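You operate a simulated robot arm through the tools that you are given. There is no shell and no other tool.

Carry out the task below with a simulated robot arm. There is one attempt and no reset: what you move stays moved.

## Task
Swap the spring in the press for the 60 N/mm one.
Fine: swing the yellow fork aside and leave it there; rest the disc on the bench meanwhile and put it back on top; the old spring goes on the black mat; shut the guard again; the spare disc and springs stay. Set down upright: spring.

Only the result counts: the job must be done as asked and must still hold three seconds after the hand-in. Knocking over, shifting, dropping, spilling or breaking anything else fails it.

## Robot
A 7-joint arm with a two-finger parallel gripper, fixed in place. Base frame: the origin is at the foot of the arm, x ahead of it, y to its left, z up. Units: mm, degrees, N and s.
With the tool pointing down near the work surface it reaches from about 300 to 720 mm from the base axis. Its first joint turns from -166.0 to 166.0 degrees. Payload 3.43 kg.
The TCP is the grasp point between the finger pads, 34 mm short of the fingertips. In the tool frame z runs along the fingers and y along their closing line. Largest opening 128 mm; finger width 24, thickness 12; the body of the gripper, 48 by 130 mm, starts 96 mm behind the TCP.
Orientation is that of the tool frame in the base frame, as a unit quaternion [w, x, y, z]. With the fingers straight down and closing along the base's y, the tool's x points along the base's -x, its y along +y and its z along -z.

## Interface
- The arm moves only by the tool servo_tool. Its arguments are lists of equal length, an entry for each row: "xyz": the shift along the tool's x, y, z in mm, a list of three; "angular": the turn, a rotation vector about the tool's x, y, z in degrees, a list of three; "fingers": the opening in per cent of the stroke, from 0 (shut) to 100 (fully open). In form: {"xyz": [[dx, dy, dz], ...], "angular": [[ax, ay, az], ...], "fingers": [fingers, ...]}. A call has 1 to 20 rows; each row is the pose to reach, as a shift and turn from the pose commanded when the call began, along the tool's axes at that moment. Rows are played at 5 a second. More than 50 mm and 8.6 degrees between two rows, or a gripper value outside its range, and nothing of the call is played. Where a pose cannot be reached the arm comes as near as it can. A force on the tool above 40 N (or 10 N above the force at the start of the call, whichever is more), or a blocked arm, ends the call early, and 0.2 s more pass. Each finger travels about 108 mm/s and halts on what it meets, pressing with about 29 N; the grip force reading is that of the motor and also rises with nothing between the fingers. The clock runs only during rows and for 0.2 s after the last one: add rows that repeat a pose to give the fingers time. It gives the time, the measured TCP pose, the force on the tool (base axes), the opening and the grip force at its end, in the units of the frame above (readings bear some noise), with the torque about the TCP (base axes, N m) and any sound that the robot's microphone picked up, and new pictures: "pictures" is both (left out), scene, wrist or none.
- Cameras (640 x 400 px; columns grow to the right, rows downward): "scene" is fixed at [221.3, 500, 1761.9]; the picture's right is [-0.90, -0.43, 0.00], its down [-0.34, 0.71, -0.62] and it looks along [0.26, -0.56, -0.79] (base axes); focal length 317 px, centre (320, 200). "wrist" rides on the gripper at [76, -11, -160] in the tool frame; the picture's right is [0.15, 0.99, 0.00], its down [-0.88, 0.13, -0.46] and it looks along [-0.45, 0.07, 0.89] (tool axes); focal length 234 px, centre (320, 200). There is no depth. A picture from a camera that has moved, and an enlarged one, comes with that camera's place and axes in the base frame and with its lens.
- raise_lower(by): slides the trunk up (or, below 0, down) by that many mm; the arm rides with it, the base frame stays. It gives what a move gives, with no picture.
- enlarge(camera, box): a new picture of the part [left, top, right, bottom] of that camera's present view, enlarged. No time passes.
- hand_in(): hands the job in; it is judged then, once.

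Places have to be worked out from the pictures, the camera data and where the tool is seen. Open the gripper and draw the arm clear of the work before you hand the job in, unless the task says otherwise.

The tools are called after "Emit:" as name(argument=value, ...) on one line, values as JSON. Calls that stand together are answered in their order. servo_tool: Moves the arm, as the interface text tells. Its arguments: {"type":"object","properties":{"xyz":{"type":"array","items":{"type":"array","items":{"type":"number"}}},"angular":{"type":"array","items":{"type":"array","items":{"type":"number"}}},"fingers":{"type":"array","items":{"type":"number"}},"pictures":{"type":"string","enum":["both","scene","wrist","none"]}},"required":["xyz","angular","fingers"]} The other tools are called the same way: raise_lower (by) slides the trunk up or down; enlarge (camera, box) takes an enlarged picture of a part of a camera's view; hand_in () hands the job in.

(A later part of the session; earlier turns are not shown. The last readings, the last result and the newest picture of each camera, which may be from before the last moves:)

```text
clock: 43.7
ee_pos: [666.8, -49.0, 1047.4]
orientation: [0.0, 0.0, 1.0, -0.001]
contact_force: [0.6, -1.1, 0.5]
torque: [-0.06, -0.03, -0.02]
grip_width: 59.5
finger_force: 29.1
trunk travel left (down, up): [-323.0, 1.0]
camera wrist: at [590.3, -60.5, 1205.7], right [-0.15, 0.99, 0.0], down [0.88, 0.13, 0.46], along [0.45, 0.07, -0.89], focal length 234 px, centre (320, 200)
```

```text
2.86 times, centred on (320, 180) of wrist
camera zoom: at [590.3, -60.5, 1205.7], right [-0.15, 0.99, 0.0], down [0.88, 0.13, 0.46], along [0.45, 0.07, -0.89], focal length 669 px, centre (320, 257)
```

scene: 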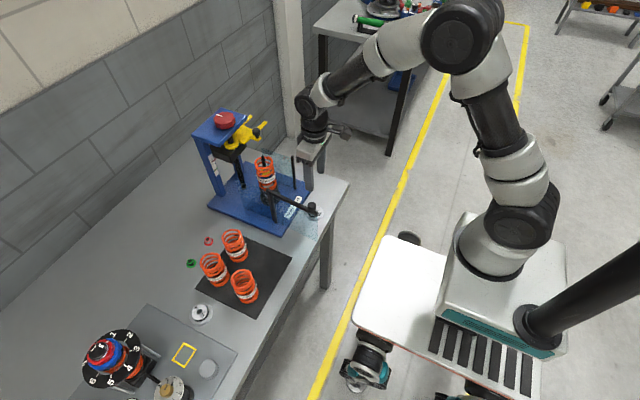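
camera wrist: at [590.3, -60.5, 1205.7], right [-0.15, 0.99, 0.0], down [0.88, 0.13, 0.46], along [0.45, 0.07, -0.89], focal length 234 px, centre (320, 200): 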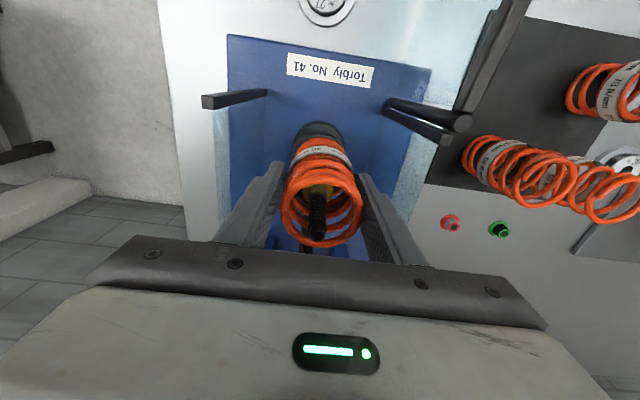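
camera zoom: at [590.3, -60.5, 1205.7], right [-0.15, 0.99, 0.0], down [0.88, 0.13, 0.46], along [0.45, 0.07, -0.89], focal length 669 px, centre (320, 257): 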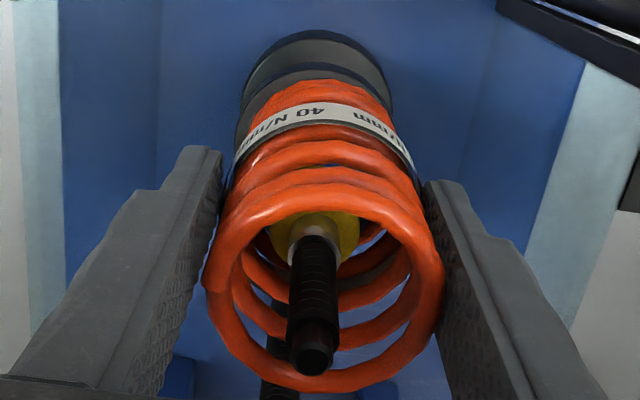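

The spring is held (59.5 mm). I lift it straight up, clear of the rod (top ≈1093).

Emit:
servo_tool(xyz=[[0, 0, -5], [0, 0, -15], [0, 0, -30], [0, 0, -50], [0, 0, -70], [0, 0, -90], [0, 0, -110], [0, 0, -130], [0, 0, -142], [0, 0, -142]], angular=[[0, 0, 0], [0, 0, 0], [0, 0, 0], [0, 0, 0], [0, 0, 0], [0, 0, 0], [0, 0, 0], [0, 0, 0], [0, 0, 0], [0, 0, 0]], fingers=[30, 30, 30, 30, 30, 30, 30, 30, 30, 30])

Emit:
enlarge(camera="scene", box=[215, 70, 325, 210])

```text
clock: 45.9
ee_pos: [668.4, -50.0, 1188.5]
orientation: [0.0, 0.0, 1.0, 0.001]
contact_force: [-0.2, 0.6, -4.9]
torque: [-0.01, 0.01, 0.0]
grip_width: 59.3
finger_force: 28.8
trunk travel left (down, up): [-323.0, 1.0]
camera wrist: at [591.5, -61.9, 1346.5], right [-0.15, 0.99, 0.0], down [0.88, 0.13, 0.46], along [0.45, 0.07, -0.89], focal length 234 px, centre (320, 200)
```

scene: 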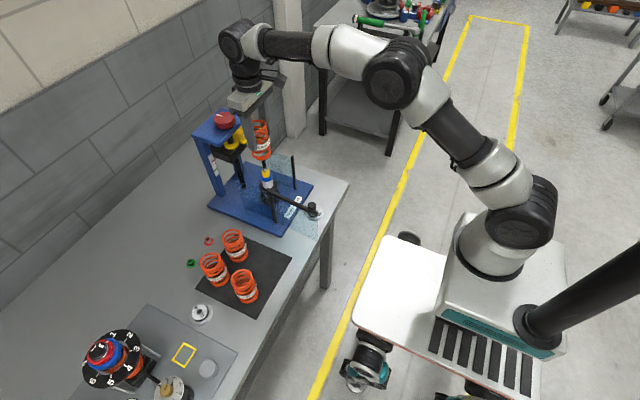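
wrist: 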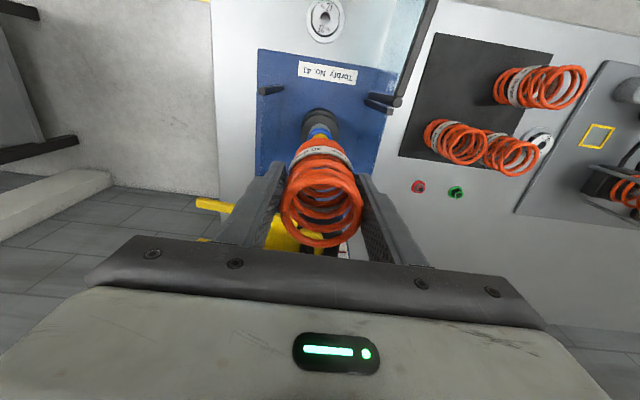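

```text
2.86 times, centred on (270, 140) of scene
camera zoom: at [221.3, 500.0, 1761.9], right [-0.9, -0.43, 0.0], down [-0.34, 0.71, -0.62], along [0.26, -0.56, -0.79], focal length 906 px, centre (463, 371)
```

zoom: 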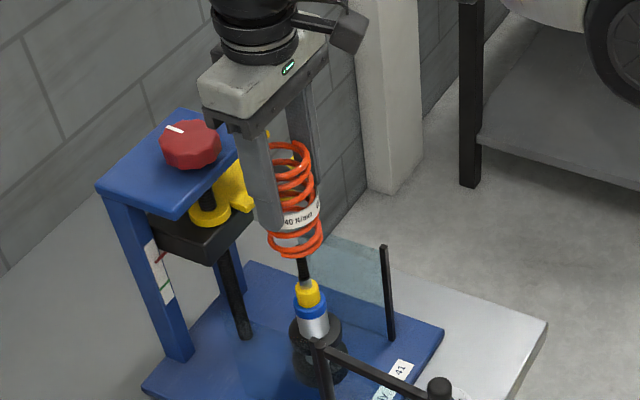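

The old spring is up (5 N weight) but its bottom is close to the rod tip, so I raise 18 mm more and then carry it over to the mat's free corner near (550, 177).

Emit:
servo_tool(xyz=[[0, 0, -10], [0, 0, -18], [20, 40, -18], [40, 80, -18], [60, 120, -18], [80, 160, -18], [100, 197, -18], [118, 227, -18], [118, 227, -18]], angular=[[0, 0, 0], [0, 0, 0], [0, 0, 0], [0, 0, 0], [0, 0, 0], [0, 0, 0], [0, 0, 0], [0, 0, 0], [0, 0, 0]], fingers=[30, 30, 30, 30, 30, 30, 30, 30, 30])

Emit:
enlarge(camera="wrist", box=[220, 80, 460, 260])

Emit:
enlarge(camera="scene", box=[180, 170, 320, 330])

```text
clock: 47.9
ee_pos: [547.6, 176.3, 1208.1]
orientation: [0.0, 0.0, 1.0, 0.001]
contact_force: [-0.9, -0.3, -4.1]
torque: [0.0, 0.02, -0.01]
grip_width: 59.3
finger_force: 29.0
trunk travel left (down, up): [-323.0, 1.0]
camera wrist: at [471.0, 165.3, 1365.5], right [-0.15, 0.99, 0.0], down [0.88, 0.13, 0.46], along [0.45, 0.07, -0.89], focal length 234 px, centre (320, 200)
```

scene: 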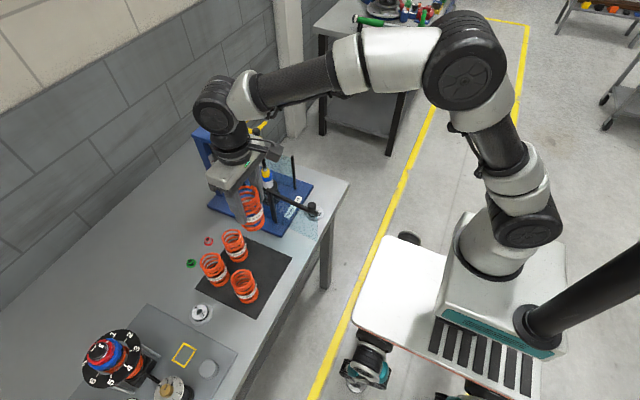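
wrist: 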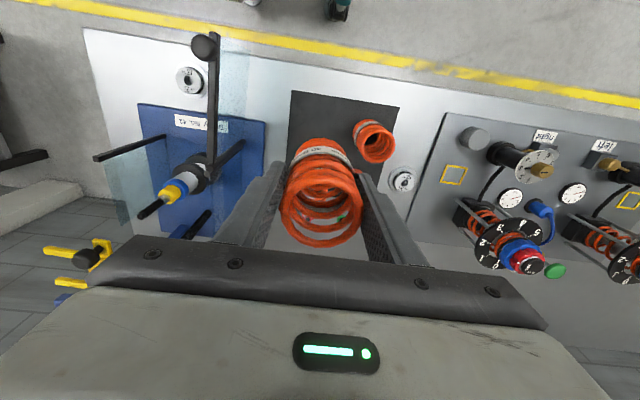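

```text
2.22 times, centred on (340, 170) of wrist
camera zoom: at [471.0, 165.3, 1365.5], right [-0.15, 0.99, 0.0], down [0.88, 0.13, 0.46], along [0.45, 0.07, -0.89], focal length 520 px, centre (276, 267)
```

zoom: 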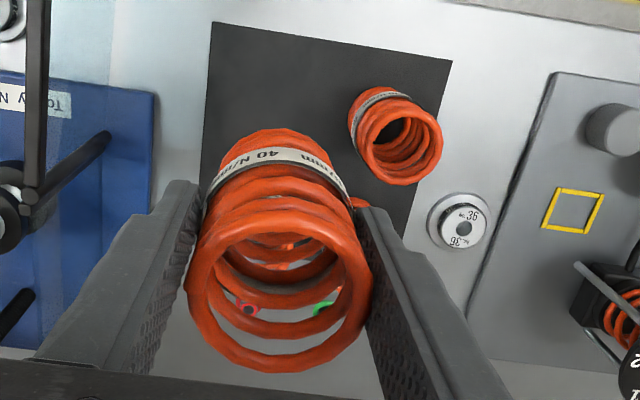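

```text
2.50 times, centred on (250, 250) of scene
camera zoom: at [221.3, 500.0, 1761.9], right [-0.9, -0.43, 0.0], down [-0.34, 0.71, -0.62], along [0.26, -0.56, -0.79], focal length 792 px, centre (495, 75)
```

zoom: 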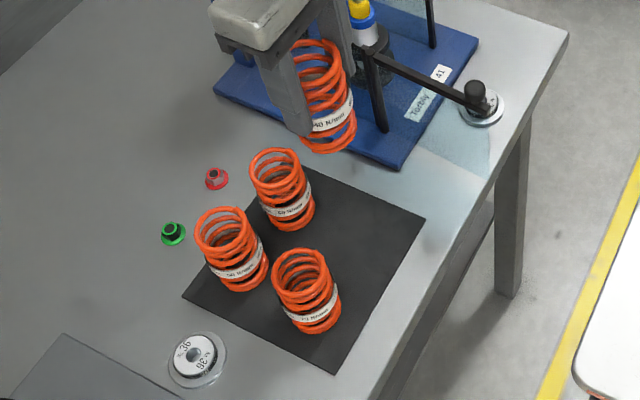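

The mat's free corner lies under the hand; neighbours are ≈(654,180) [60], ≈(665,268) [50] and ≈(556,274) [70]. I lower the old spring over (548, 168) to about 20 mm above the mat and look.

Emit:
servo_tool(xyz=[[0, -4, 40], [0, -8, 85], [0, -8, 130], [0, -8, 175], [0, -8, 212], [0, -8, 212]], angular=[[0, 0, 0], [0, 0, 0], [0, 0, 0], [0, 0, 0], [0, 0, 0], [0, 0, 0]], fingers=[30, 30, 30, 30, 30, 30])

Emit:
enlarge(camera="scene", box=[190, 200, 310, 310])

Emit:
enlarge(camera="wrist", box=[220, 80, 460, 260])

```text
clock: 49.3
ee_pos: [549.2, 169.2, 994.7]
orientation: [0.0, 0.0, 1.0, 0.0]
contact_force: [0.3, -0.3, -3.9]
torque: [0.0, 0.02, 0.01]
grip_width: 59.6
finger_force: 29.0
trunk travel left (down, up): [-323.0, 1.0]
camera wrist: at [472.1, 157.9, 1154.1], right [-0.15, 0.99, 0.0], down [0.88, 0.13, 0.46], along [0.45, 0.07, -0.89], focal length 234 px, centre (320, 200)
```

scene: 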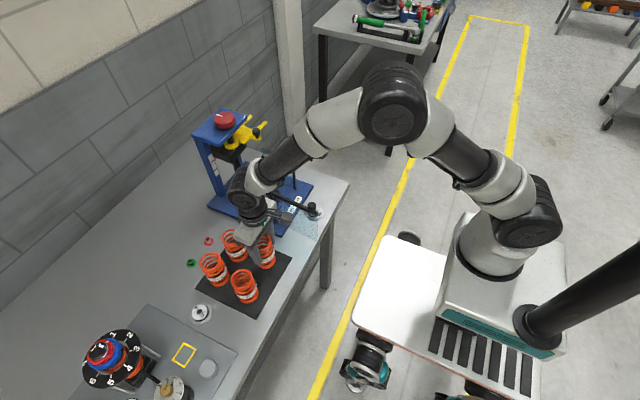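
wrist: 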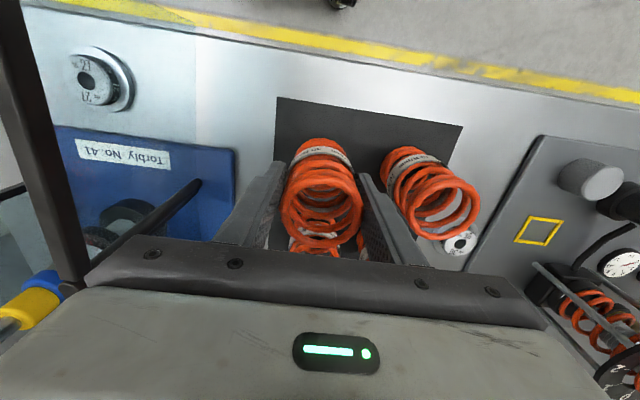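

```text
3.64 times, centred on (250, 255) of scene
camera zoom: at [221.3, 500.0, 1761.9], right [-0.9, -0.43, 0.0], down [-0.34, 0.71, -0.62], along [0.26, -0.56, -0.79], focal length 1153 px, centre (574, 0)
```

zoom: 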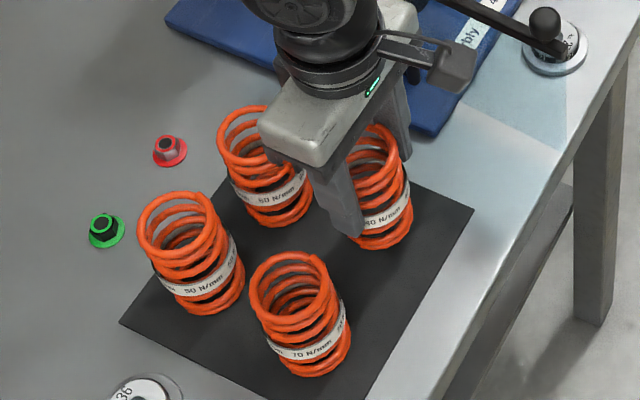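

```text
2.22 times, centred on (340, 170) of wrist
camera zoom: at [472.1, 157.9, 1154.1], right [-0.15, 0.99, 0.0], down [0.88, 0.13, 0.46], along [0.45, 0.07, -0.89], focal length 520 px, centre (276, 267)
```

zoom: 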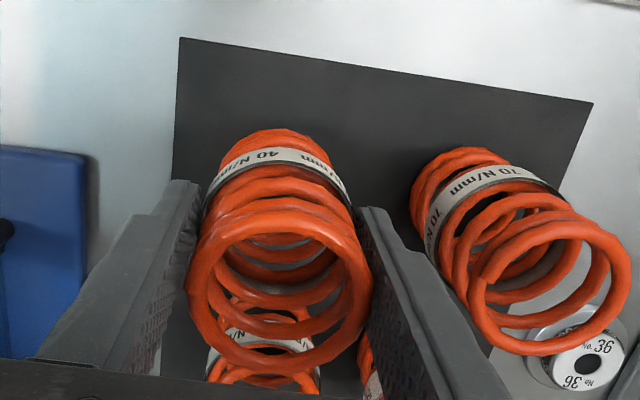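

It hovers over the free corner with clearance to the neighbours. I lower it slowly toward contact.

Emit:
servo_tool(xyz=[[0, 0, 5], [0, 0, 9], [0, 0, 12], [0, 0, 14], [0, 0, 16], [0, 0, 18], [0, 0, 18]], angular=[[0, 0, 0], [0, 0, 0], [0, 0, 0], [0, 0, 0], [0, 0, 0], [0, 0, 0], [0, 0, 0]], fingers=[30, 30, 30, 30, 30, 30, 30], pictures="none")

Emit:
enlarge(camera="scene", box=[230, 215, 300, 285])

```text
clock: 50.9
ee_pos: [548.9, 169.6, 976.6]
orientation: [0.0, 0.0, 1.0, 0.001]
contact_force: [0.2, -0.4, -4.4]
torque: [0.01, -0.01, 0.01]
grip_width: 59.7
finger_force: 29.2
trunk travel left (down, up): [-323.0, 1.0]
```

```text
5.71 times, centred on (265, 250) of scene
camera zoom: at [221.3, 500.0, 1761.9], right [-0.9, -0.43, 0.0], down [-0.34, 0.71, -0.62], along [0.26, -0.56, -0.79], focal length 1812 px, centre (634, -86)
```

zoom: 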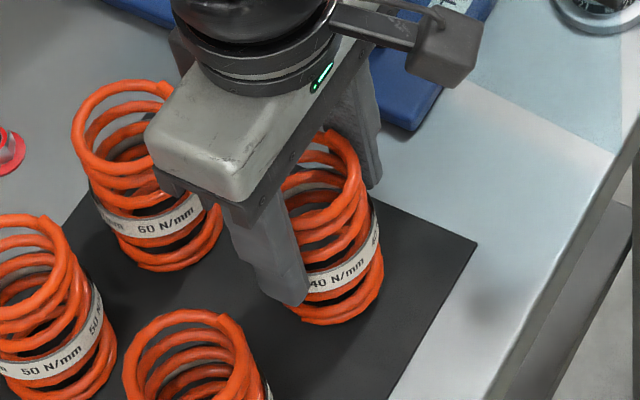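

No contact yet at TCP 976.6. I continue down in 1.5–2 mm steps.

Emit:
servo_tool(xyz=[[0, 0, 2], [0, 0, 4], [0, 0, 6], [0, 0, 8], [0, 0, 8]], angular=[[0, 0, 0], [0, 0, 0], [0, 0, 0], [0, 0, 0], [0, 0, 0]], fingers=[30, 30, 30, 30, 30], pictures="none")

```text
clock: 52.1
ee_pos: [548.0, 170.6, 966.1]
orientation: [0.0, 0.0, 1.0, -0.001]
contact_force: [0.0, -0.5, -4.1]
torque: [0.0, 0.02, -0.03]
grip_width: 59.6
finger_force: 29.1
trunk travel left (down, up): [-323.0, 1.0]
```

Still hanging free at 966. I continue in small steps.

Emit:
servo_tool(xyz=[[0, 0, 1.5], [0, 0, 3], [0, 0, 4.5], [0, 0, 6], [0, 0, 6]], angular=[[0, 0, 0], [0, 0, 0], [0, 0, 0], [0, 0, 0], [0, 0, 0]], fingers=[30, 30, 30, 30, 30], pictures="none")

Emit:
enlarge(camera="scene", box=[230, 215, 300, 285])

```text
clock: 53.3
ee_pos: [548.7, 170.8, 963.5]
orientation: [0.002, 0.0, 1.0, 0.001]
contact_force: [-3.7, -2.5, 19.7]
torque: [0.45, 0.11, 0.03]
grip_width: 59.6
finger_force: 28.9
trunk travel left (down, up): [-323.0, 1.0]
```

```text
5.71 times, centred on (265, 250) of scene
camera zoom: at [221.3, 500.0, 1761.9], right [-0.9, -0.43, 0.0], down [-0.34, 0.71, -0.62], along [0.26, -0.56, -0.79], focal length 1812 px, centre (634, -86)
```

zoom: 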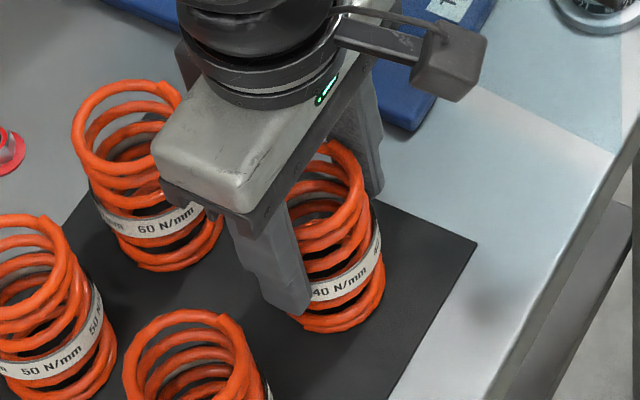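

Touchdown at TCP z≈964 (24 N including weight). I relieve the load by 3 mm and open very gradually, then look before rising.

Emit:
servo_tool(xyz=[[0, 0, -1.5], [0, 0, -3], [0, 0, -3], [0, 0, -3], [0, 0, -3], [0, 0, -3], [0, 0, -3], [0, 0, -3], [0, 0, -3], [0, 0, -3]], angular=[[0, 0, 0], [0, 0, 0], [0, 0, 0], [0, 0, 0], [0, 0, 0], [0, 0, 0], [0, 0, 0], [0, 0, 0], [0, 0, 0], [0, 0, 0]], fingers=[30, 40, 45, 46, 47, 48, 50, 52, 55, 57])

Emit:
enlarge(camera="scene", box=[230, 215, 300, 285])

Emit:
enlarge(camera="wrist", box=[230, 110, 410, 260])

```text
clock: 55.5
ee_pos: [548.8, 170.0, 964.0]
orientation: [0.0, 0.0, 1.0, 0.0]
contact_force: [-0.7, 0.0, -0.6]
torque: [0.01, -0.02, 0.01]
grip_width: 73.1
finger_force: 0.1
trunk travel left (down, up): [-323.0, 1.0]
camera wrist: at [472.2, 158.6, 1123.8], right [-0.15, 0.99, 0.0], down [0.88, 0.13, 0.46], along [0.45, 0.07, -0.89], focal length 234 px, centre (320, 200)
```

scene: 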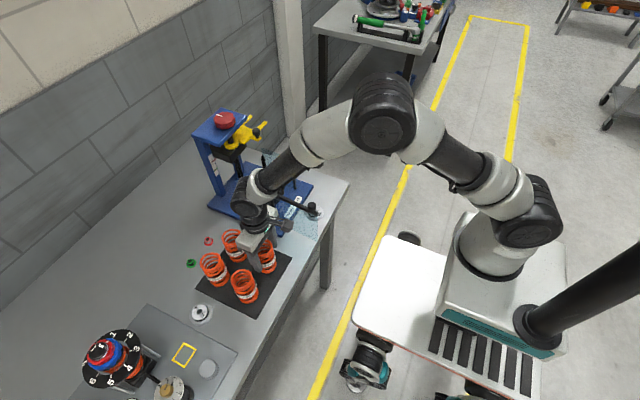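
wrist: 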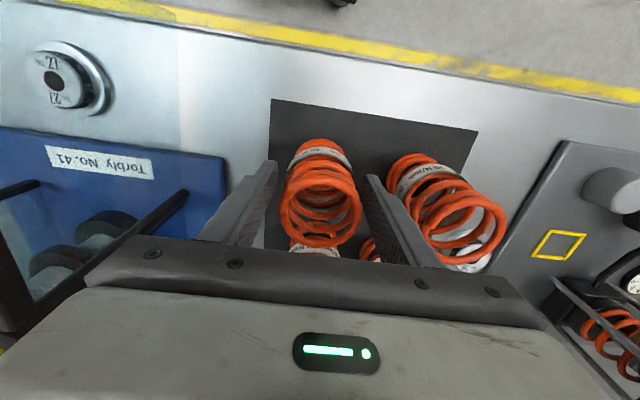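

```text
5.71 times, centred on (265, 250) of scene
camera zoom: at [221.3, 500.0, 1761.9], right [-0.9, -0.43, 0.0], down [-0.34, 0.71, -0.62], along [0.26, -0.56, -0.79], focal length 1812 px, centre (634, -86)
```

zoom: 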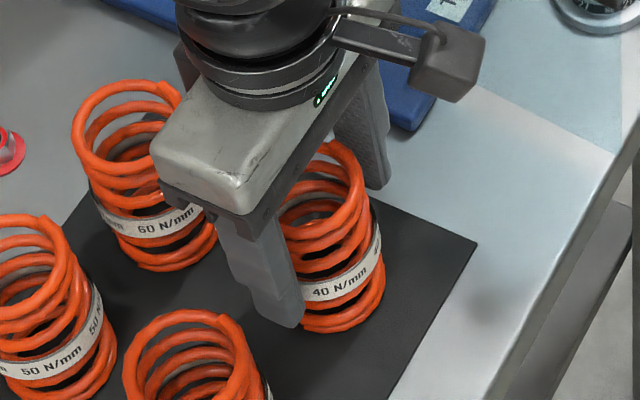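

```text
2.67 times, centred on (320, 185) of wrist
camera zoom: at [472.2, 158.6, 1123.8], right [-0.15, 0.99, 0.0], down [0.88, 0.13, 0.46], along [0.45, 0.07, -0.89], focal length 624 px, centre (320, 240)
```

zoom: 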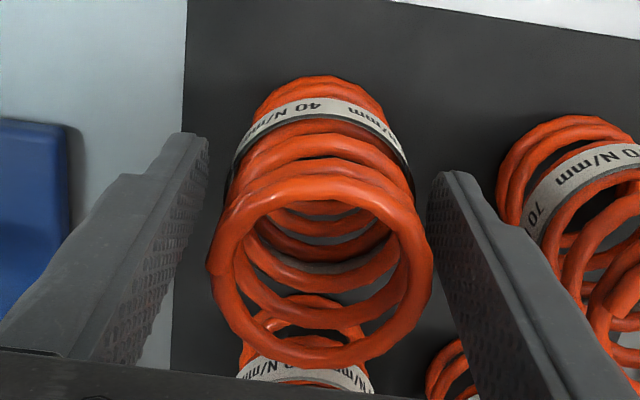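

The old spring stands upright on the mat, free of the fingers. I rise straight up and move above the 60 N/mm spring to measure it.

Emit:
servo_tool(xyz=[[0, 0, -20], [0, 0, -60], [0, 0, -105], [0, 0, -140], [-40, 4, -150], [-80, 8, -150], [-100, 9, -150], [-100, 9, -150]], angular=[[0, 0, 0], [0, 0, 0], [0, 0, 0], [0, 0, 0], [0, 0, 0], [0, 0, 0], [0, 0, 0], [0, 0, 0]], fingers=[57, 57, 57, 57, 57, 57, 57, 57])

Emit:
enlarge(camera="wrist", box=[230, 90, 430, 250])

Emit:
enlarge(camera="scene", box=[190, 205, 300, 310])

```text
clock: 57.3
ee_pos: [648.1, 179.9, 1113.8]
orientation: [0.0, 0.0, 1.0, 0.001]
contact_force: [-0.3, 0.0, 0.4]
torque: [-0.03, 0.0, -0.02]
grip_width: 72.9
finger_force: 0.0
trunk travel left (down, up): [-323.0, 1.0]
camera wrist: at [571.2, 168.0, 1273.5], right [-0.15, 0.99, 0.0], down [0.88, 0.13, 0.46], along [0.45, 0.07, -0.89], focal length 234 px, centre (320, 200)
```

scene: 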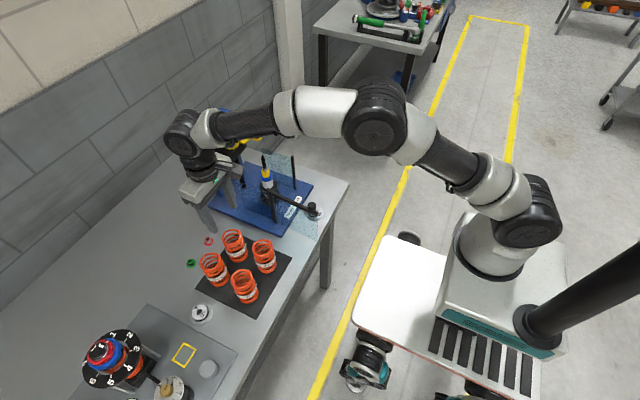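
wrist: 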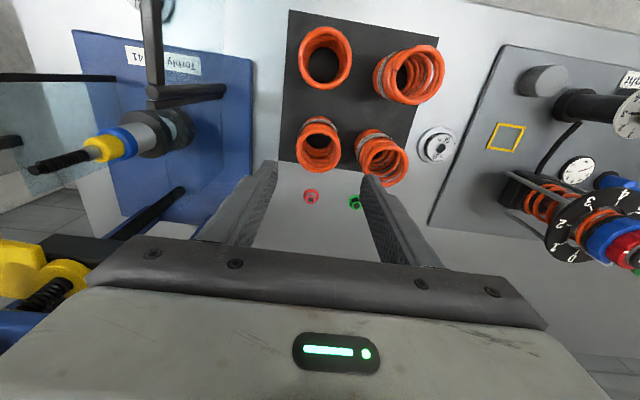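

```text
2.50 times, centred on (330, 170) of wrist
camera zoom: at [571.2, 168.0, 1273.5], right [-0.15, 0.99, 0.0], down [0.88, 0.13, 0.46], along [0.45, 0.07, -0.89], focal length 585 px, centre (295, 275)
```

zoom: 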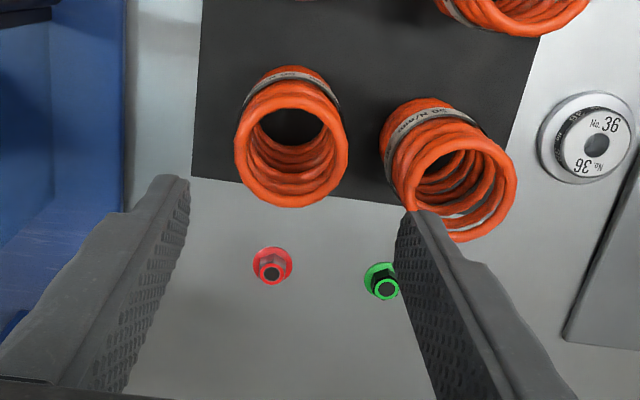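

```text
3.81 times, centred on (245, 258) of scene
camera zoom: at [221.3, 500.0, 1761.9], right [-0.9, -0.43, 0.0], down [-0.34, 0.71, -0.62], along [0.26, -0.56, -0.79], focal length 1208 px, centre (606, -19)
```

zoom: 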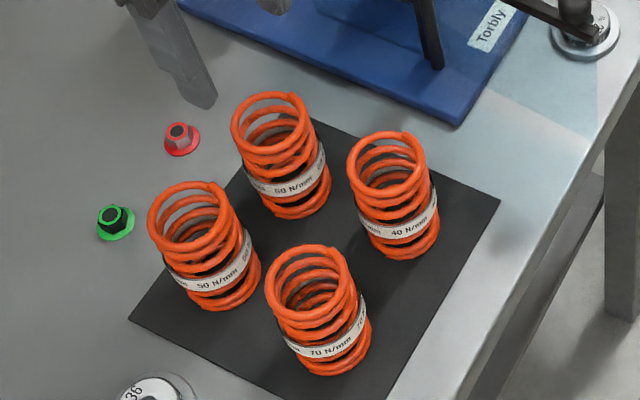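

All four springs stand upright. The 60 N/mm spring's top ring is at ≈(649, 178.4). I descend around it with a 73 mm opening to TCP z≈966.

Emit:
servo_tool(xyz=[[-1, -1.5, 30], [-1, -1.5, 60], [-1, -1.5, 90], [-1, -1.5, 110], [-1, -1.5, 130], [-1, -1.5, 148], [-1, -1.5, 148]], angular=[[0, 0, 0], [0, 0, 0], [0, 0, 0], [0, 0, 0], [0, 0, 0], [0, 0, 0], [0, 0, 0]], fingers=[57, 57, 57, 57, 57, 57, 57])

Emit:
enlarge(camera="wrist", box=[230, 110, 410, 260])

Emit:
enlarge(camera="scene", box=[190, 205, 300, 310])

```text
clock: 58.9
ee_pos: [649.1, 177.6, 965.6]
orientation: [0.0, -0.001, 1.0, 0.0]
contact_force: [-1.2, -0.7, 0.5]
torque: [0.0, 0.01, 0.03]
grip_width: 73.0
finger_force: 0.0
trunk travel left (down, up): [-323.0, 1.0]
camera wrist: at [573.3, 165.3, 1123.9], right [-0.15, 0.99, 0.0], down [0.88, 0.13, 0.46], along [0.45, 0.07, -0.89], focal length 234 px, centre (320, 200)
```

scene: 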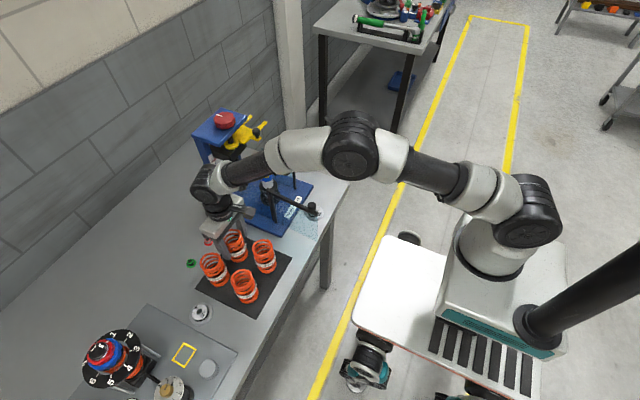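
wrist: 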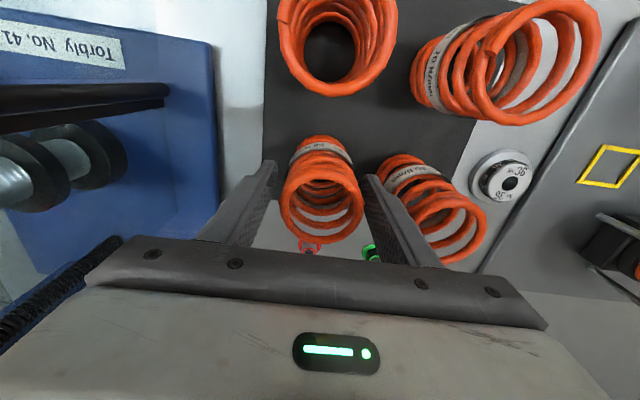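

```text
2.67 times, centred on (320, 185) of wrist
camera zoom: at [573.3, 165.3, 1123.9], right [-0.15, 0.99, 0.0], down [0.88, 0.13, 0.46], along [0.45, 0.07, -0.89], focal length 624 px, centre (320, 240)
```

zoom: 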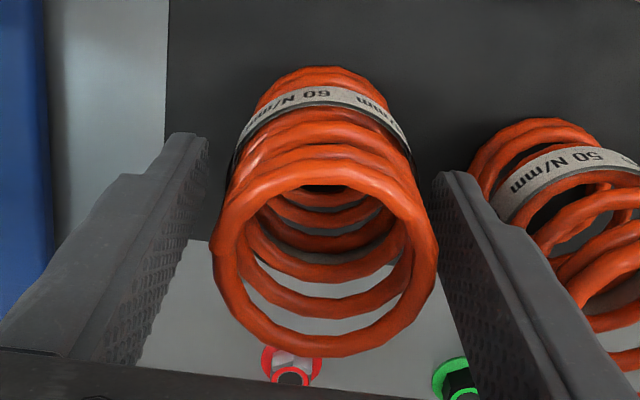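

```text
3.81 times, centred on (245, 258) of scene
camera zoom: at [221.3, 500.0, 1761.9], right [-0.9, -0.43, 0.0], down [-0.34, 0.71, -0.62], along [0.26, -0.56, -0.79], focal length 1208 px, centre (606, -19)
```

zoom: 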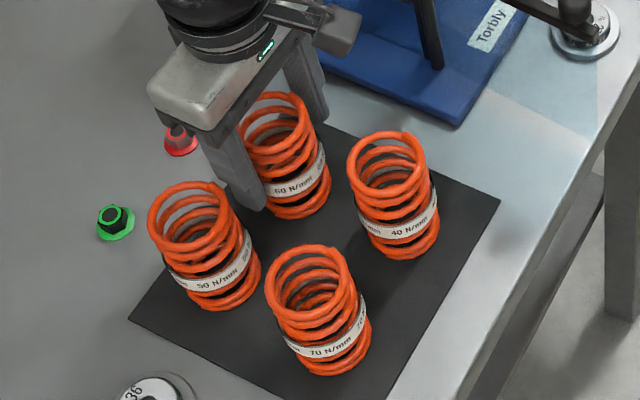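

The label reads 60 N/mm and the fingers clear the 50 spring. I close on it.

Emit:
servo_tool(xyz=[[0, 1, 0], [0, 1, 0], [0, 1, 0], [0, 1, 0], [0, 1, 0], [0, 1, 0]], angular=[[0, 0, 0], [0, 0, 0], [0, 0, 0], [0, 0, 0], [0, 0, 0], [0, 0, 0]], fingers=[53, 50, 47, 44, 30, 30], pictures="wrist")

Emit:
enlarge(camera="wrist", box=[230, 110, 410, 260])

```text
clock: 60.3
ee_pos: [649.7, 179.0, 965.5]
orientation: [0.0, 0.0, 1.0, 0.0]
contact_force: [1.0, -4.3, 1.8]
torque: [-0.29, -0.1, -0.05]
grip_width: 60.1
finger_force: 29.0
trunk travel left (down, up): [-323.0, 1.0]
camera wrist: at [573.2, 166.2, 1124.3], right [-0.15, 0.99, 0.0], down [0.88, 0.13, 0.46], along [0.45, 0.07, -0.89], focal length 234 px, centre (320, 200)
```

wrist: 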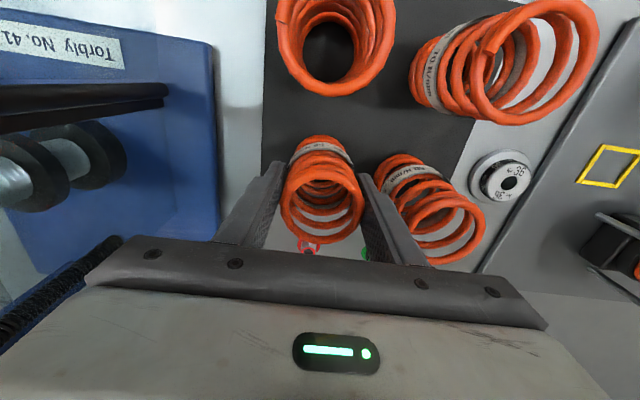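

```text
2.67 times, centred on (320, 185) of wrist
camera zoom: at [573.2, 166.2, 1124.3], right [-0.15, 0.99, 0.0], down [0.88, 0.13, 0.46], along [0.45, 0.07, -0.89], focal length 624 px, centre (320, 240)
```

zoom: 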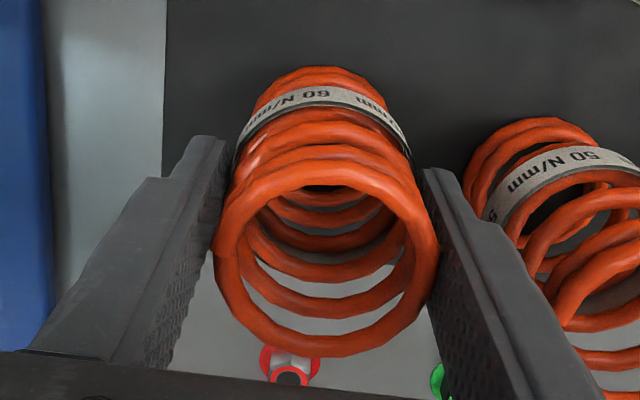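

The 60 N/mm spring is gripped (60.1 mm). I lift it straight up to TCP z≈1207.

Emit:
servo_tool(xyz=[[0, 0, -6], [0, 0, -30], [0, 0, -70], [0, 0, -110], [0, 0, -150], [0, 0, -190], [0, 0, -225], [0, 0, -242], [0, 0, -242]], angular=[[0, 0, 0], [0, 0, 0], [0, 0, 0], [0, 0, 0], [0, 0, 0], [0, 0, 0], [0, 0, 0], [0, 0, 0], [0, 0, 0]], fingers=[30, 30, 30, 30, 30, 30, 30, 30, 30])

Emit:
enlarge(camera="scene", box=[190, 130, 330, 310])

```text
clock: 62.3
ee_pos: [650.7, 179.8, 1209.5]
orientation: [0.001, 0.0, 1.0, 0.0]
contact_force: [0.0, 0.1, -4.6]
torque: [-0.01, -0.02, 0.02]
grip_width: 60.0
finger_force: 28.5
trunk travel left (down, up): [-323.0, 1.0]
camera wrist: at [574.1, 166.8, 1369.1], right [-0.15, 0.99, 0.0], down [0.88, 0.13, 0.46], along [0.45, 0.07, -0.89], focal length 234 px, centre (320, 200)
```

scene: 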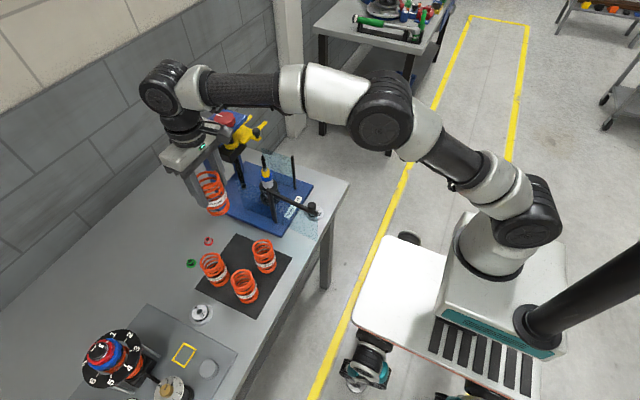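
wrist: 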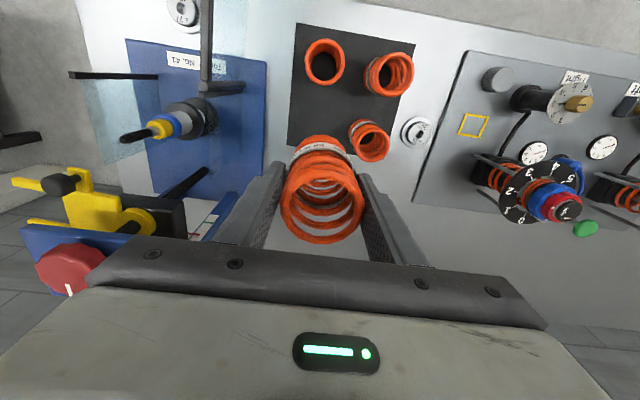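

```text
2.22 times, centred on (260, 220) of scene
camera zoom: at [221.3, 500.0, 1761.9], right [-0.9, -0.43, 0.0], down [-0.34, 0.71, -0.62], along [0.26, -0.56, -0.79], focal length 704 px, centre (453, 156)
```

zoom: 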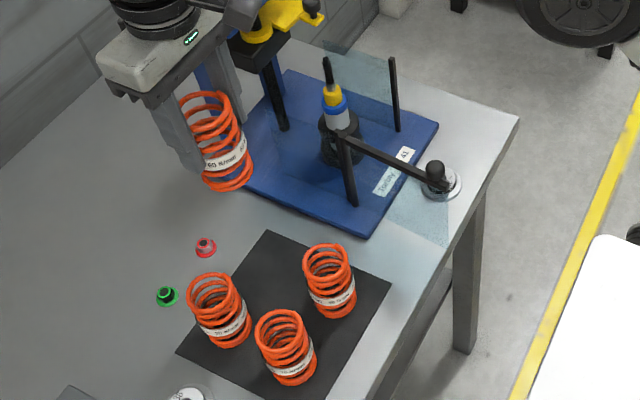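

The spring hangs straight. I carry it at this height to above the press rod at ≈(668, -49.5).

Emit:
servo_tool(xyz=[[-3, -38, 0], [-6, -77, 0], [-9, -116, 0], [-12, -155, 0], [-15, -194, 0], [-17, -229, 0], [-17, -229, 0]], angular=[[0, 0, 0], [0, 0, 0], [0, 0, 0], [0, 0, 0], [0, 0, 0], [0, 0, 0], [0, 0, 0]], fingers=[30, 30, 30, 30, 30, 30, 30])

Emit:
enlarge(camera="wrist", box=[240, 80, 400, 260])

Emit:
enlarge(camera="scene", box=[225, 80, 315, 220])

```text
clock: 63.9
ee_pos: [667.8, -51.0, 1208.5]
orientation: [0.0, -0.001, 1.0, 0.0]
contact_force: [-0.3, -0.2, -3.4]
torque: [0.0, -0.01, 0.01]
grip_width: 59.9
finger_force: 29.0
trunk travel left (down, up): [-323.0, 1.0]
camera wrist: at [590.9, -62.8, 1366.6], right [-0.15, 0.99, 0.0], down [0.88, 0.13, 0.46], along [0.45, 0.07, -0.89], focal length 234 px, centre (320, 200)
```

scene: 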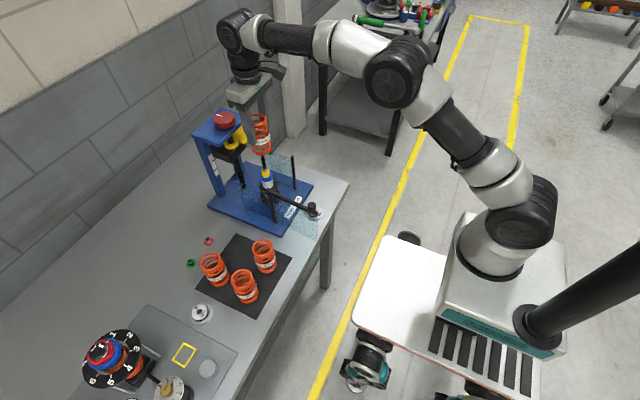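
wrist: 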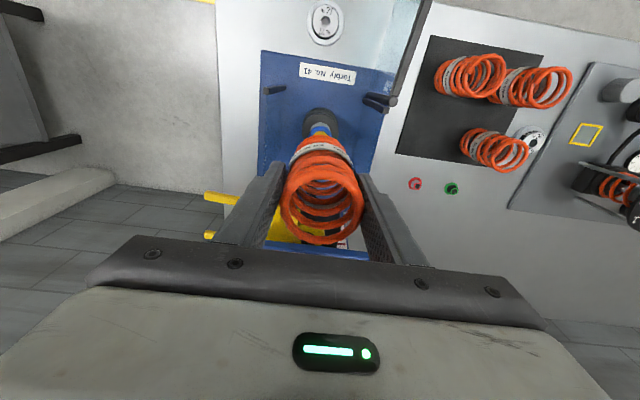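

```text
2.22 times, centred on (320, 170) of wrist
camera zoom: at [590.9, -62.8, 1366.6], right [-0.15, 0.99, 0.0], down [0.88, 0.13, 0.46], along [0.45, 0.07, -0.89], focal length 520 px, centre (320, 267)
```

zoom: 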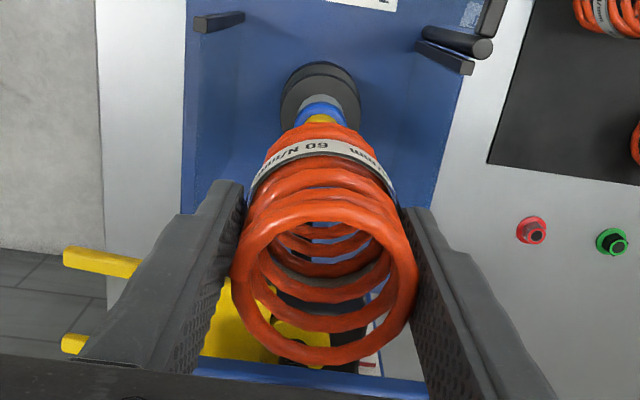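

```text
2.86 times, centred on (270, 150) of scene
camera zoom: at [221.3, 500.0, 1761.9], right [-0.9, -0.43, 0.0], down [-0.34, 0.71, -0.62], along [0.26, -0.56, -0.79], focal length 906 px, centre (463, 343)
```

zoom: 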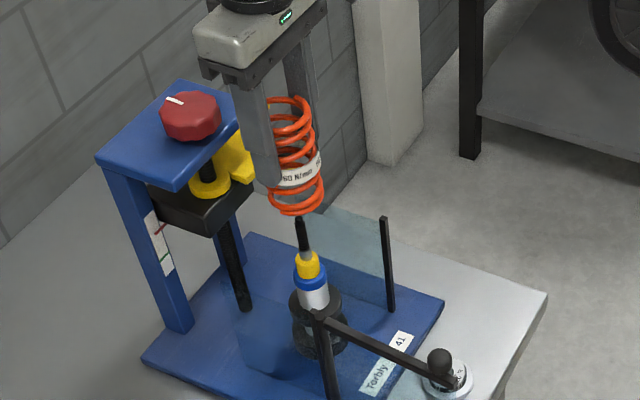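

The spring is aligned with the rod (axis ≈(667.8, -50)). I lower it over the rod, checking forces part-way.

Emit:
servo_tool(xyz=[[0, 1, 15], [0, 1, 30], [0, 1, 45], [0, 1, 60], [0, 1, 75], [0, 1, 90], [0, 1, 90]], angular=[[0, 0, 0], [0, 0, 0], [0, 0, 0], [0, 0, 0], [0, 0, 0], [0, 0, 0], [0, 0, 0]], fingers=[30, 30, 30, 30, 30, 30, 30])

Emit:
enlarge(camera="wrist", box=[240, 80, 400, 260])

Emit:
enlarge(camera="scene", box=[235, 110, 305, 210])

```text
clock: 65.5
ee_pos: [667.4, -47.8, 1118.3]
orientation: [0.0, -0.001, 1.0, 0.0]
contact_force: [1.0, -0.7, -4.1]
torque: [-0.02, 0.03, 0.05]
grip_width: 59.8
finger_force: 29.4
trunk travel left (down, up): [-323.0, 1.0]
camera wrist: at [591.1, -61.0, 1276.5], right [-0.15, 0.99, 0.0], down [0.88, 0.13, 0.46], along [0.45, 0.07, -0.89], focal length 234 px, centre (320, 200)
```

scene: 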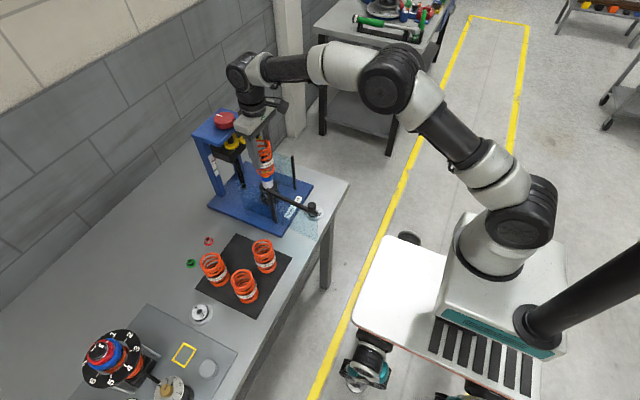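
wrist: 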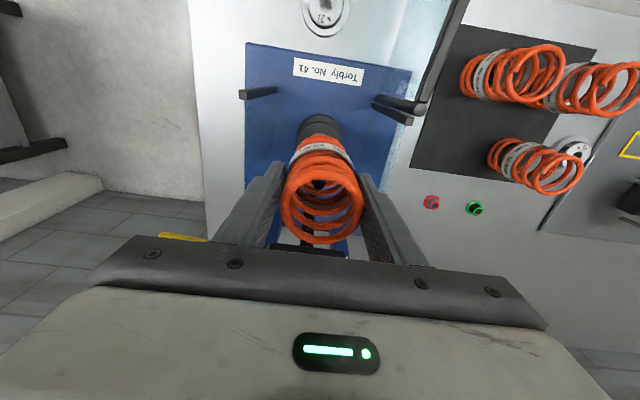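

```text
2.22 times, centred on (320, 170) of wrist
camera zoom: at [591.1, -61.0, 1276.5], right [-0.15, 0.99, 0.0], down [0.88, 0.13, 0.46], along [0.45, 0.07, -0.89], focal length 520 px, centre (320, 267)
```

zoom: 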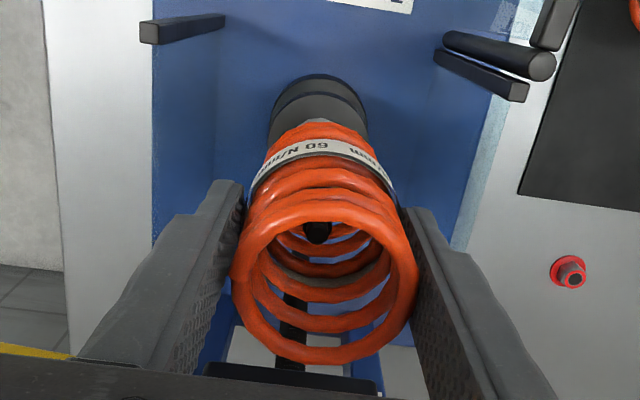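

```text
4.00 times, centred on (270, 160) of scene
camera zoom: at [221.3, 500.0, 1761.9], right [-0.9, -0.43, 0.0], down [-0.34, 0.71, -0.62], along [0.26, -0.56, -0.79], focal length 1268 px, centre (520, 360)
```

zoom: 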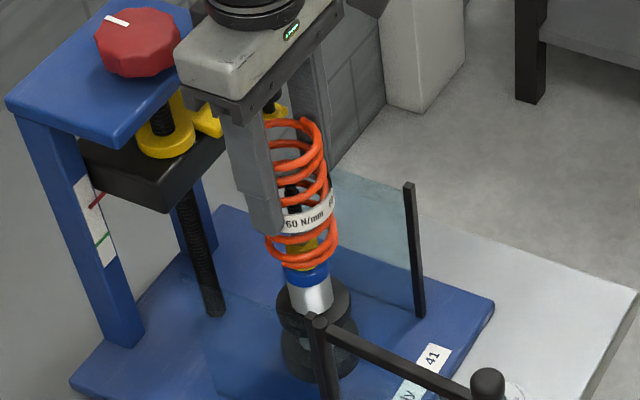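

The spring is over the rod, about 2.5 mm off toward +y. I shift by -2.5 mm and continue lowering to just above the seat.

Emit:
servo_tool(xyz=[[0, -2.5, 5], [0, -2.5, 20], [0, -2.5, 35], [0, -2.5, 50], [0, -2.5, 58], [0, -2.5, 64], [0, -2.5, 64]], angular=[[0, 0, 0], [0, 0, 0], [0, 0, 0], [0, 0, 0], [0, 0, 0], [0, 0, 0], [0, 0, 0]], fingers=[30, 30, 30, 30, 30, 30, 30])

Emit:
enlarge(camera="wrist", box=[240, 80, 400, 260])

Emit:
enlarge(camera="scene", box=[235, 130, 305, 210])

```text
clock: 67.1
ee_pos: [666.3, -51.2, 1053.8]
orientation: [-0.001, 0.0, 1.0, 0.0]
contact_force: [1.2, 1.0, -3.9]
torque: [0.0, -0.07, -0.02]
grip_width: 59.9
finger_force: 28.8
trunk travel left (down, up): [-323.0, 1.0]
camera wrist: at [590.1, -63.5, 1213.4], right [-0.15, 0.99, 0.0], down [0.88, 0.13, 0.46], along [0.45, 0.07, -0.89], focal length 234 px, centre (320, 200)
```

scene: 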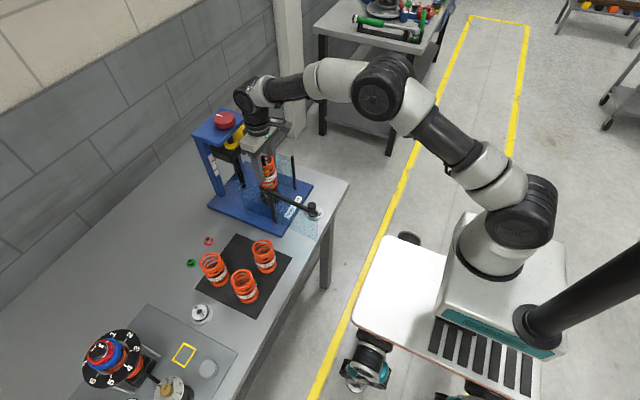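
wrist: 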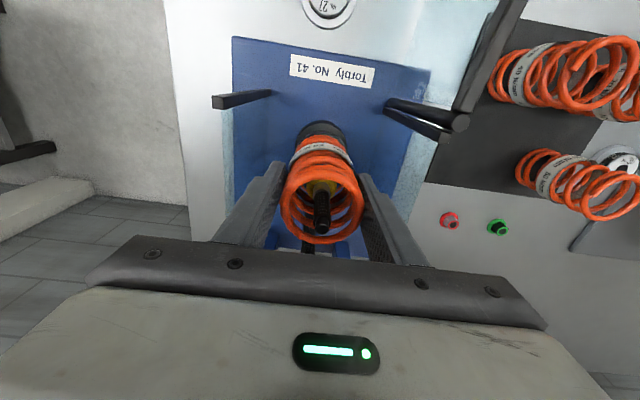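

```text
2.22 times, centred on (320, 170) of wrist
camera zoom: at [590.1, -63.5, 1213.4], right [-0.15, 0.99, 0.0], down [0.88, 0.13, 0.46], along [0.45, 0.07, -0.89], focal length 520 px, centre (320, 267)
```

zoom: 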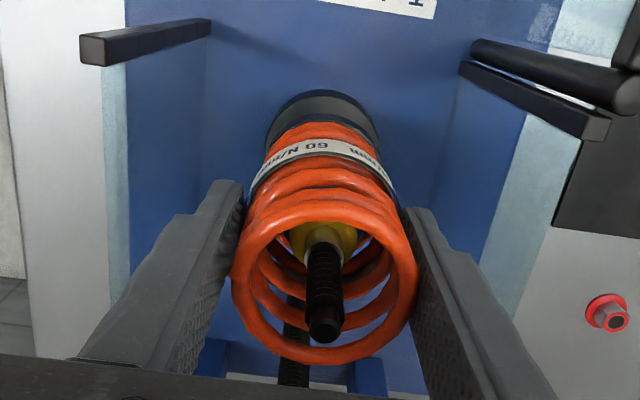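

```text
5.00 times, centred on (270, 170) of scene
camera zoom: at [221.3, 500.0, 1761.9], right [-0.9, -0.43, 0.0], down [-0.34, 0.71, -0.62], along [0.26, -0.56, -0.79], focal length 1585 px, centre (570, 350)
```

zoom: 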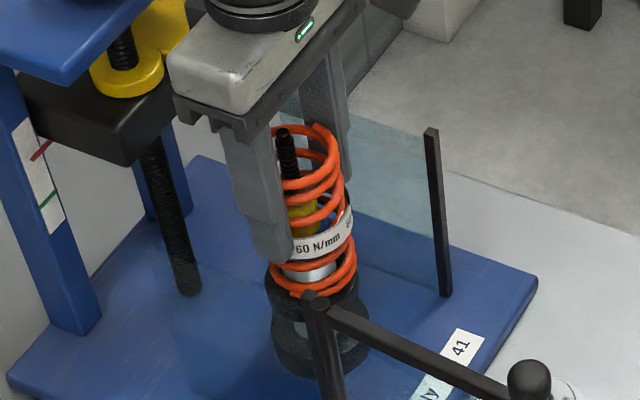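

Now the rod and spring are concentric and force is just the weight. I lower the last millimetres slowly until contact.

Emit:
servo_tool(xyz=[[0, 0, 2], [0, 0, 4], [0, 0, 5.5], [0, 0, 7], [0, 0, 8], [0, 0, 8]], angular=[[0, 0, 0], [0, 0, 0], [0, 0, 0], [0, 0, 0], [0, 0, 0], [0, 0, 0]], fingers=[30, 30, 30, 30, 30, 30], pictures="none")

```text
clock: 68.5
ee_pos: [669.4, -51.8, 1048.0]
orientation: [0.0, 0.0, 1.0, 0.001]
contact_force: [-0.7, -0.5, 0.1]
torque: [0.1, 0.04, 0.02]
grip_width: 59.9
finger_force: 29.2
trunk travel left (down, up): [-323.0, 1.0]
```

The weight is being taken over (0 N now). I press 1.5 mm further to confirm seating.

Emit:
servo_tool(xyz=[[0, 0, 1], [0, 0, 2], [0, 0, 2]], angular=[[0, 0, 0], [0, 0, 0], [0, 0, 0]], fingers=[30, 30, 30], pictures="wrist")

Emit:
enlarge(camera="scene", box=[245, 150, 295, 210])

```text
clock: 69.3
ee_pos: [666.6, -51.4, 1046.4]
orientation: [0.002, 0.0, 1.0, 0.0]
contact_force: [-0.5, -0.2, 12.4]
torque: [0.35, 0.16, 0.0]
grip_width: 59.8
finger_force: 29.3
trunk travel left (down, up): [-323.0, 1.0]
camera wrist: at [590.6, -63.6, 1205.9], right [-0.15, 0.99, 0.0], down [0.88, 0.13, 0.46], along [0.45, 0.07, -0.89], focal length 234 px, centre (320, 200)
```

wrist: 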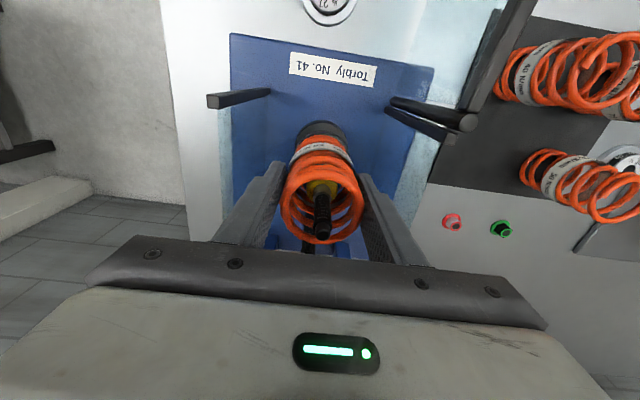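

```text
6.67 times, centred on (270, 180) of scene
camera zoom: at [221.3, 500.0, 1761.9], right [-0.9, -0.43, 0.0], down [-0.34, 0.71, -0.62], along [0.26, -0.56, -0.79], focal length 2113 px, centre (653, 333)
```

zoom: 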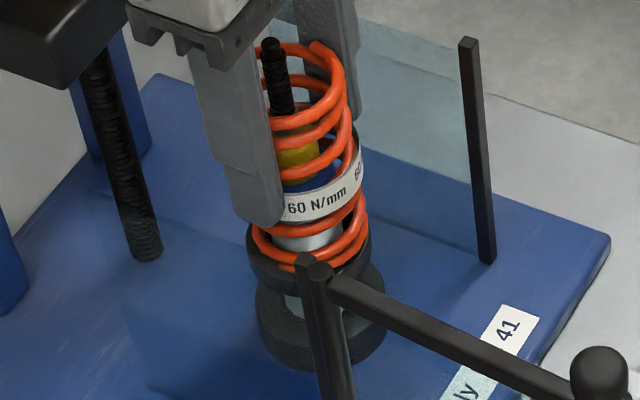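

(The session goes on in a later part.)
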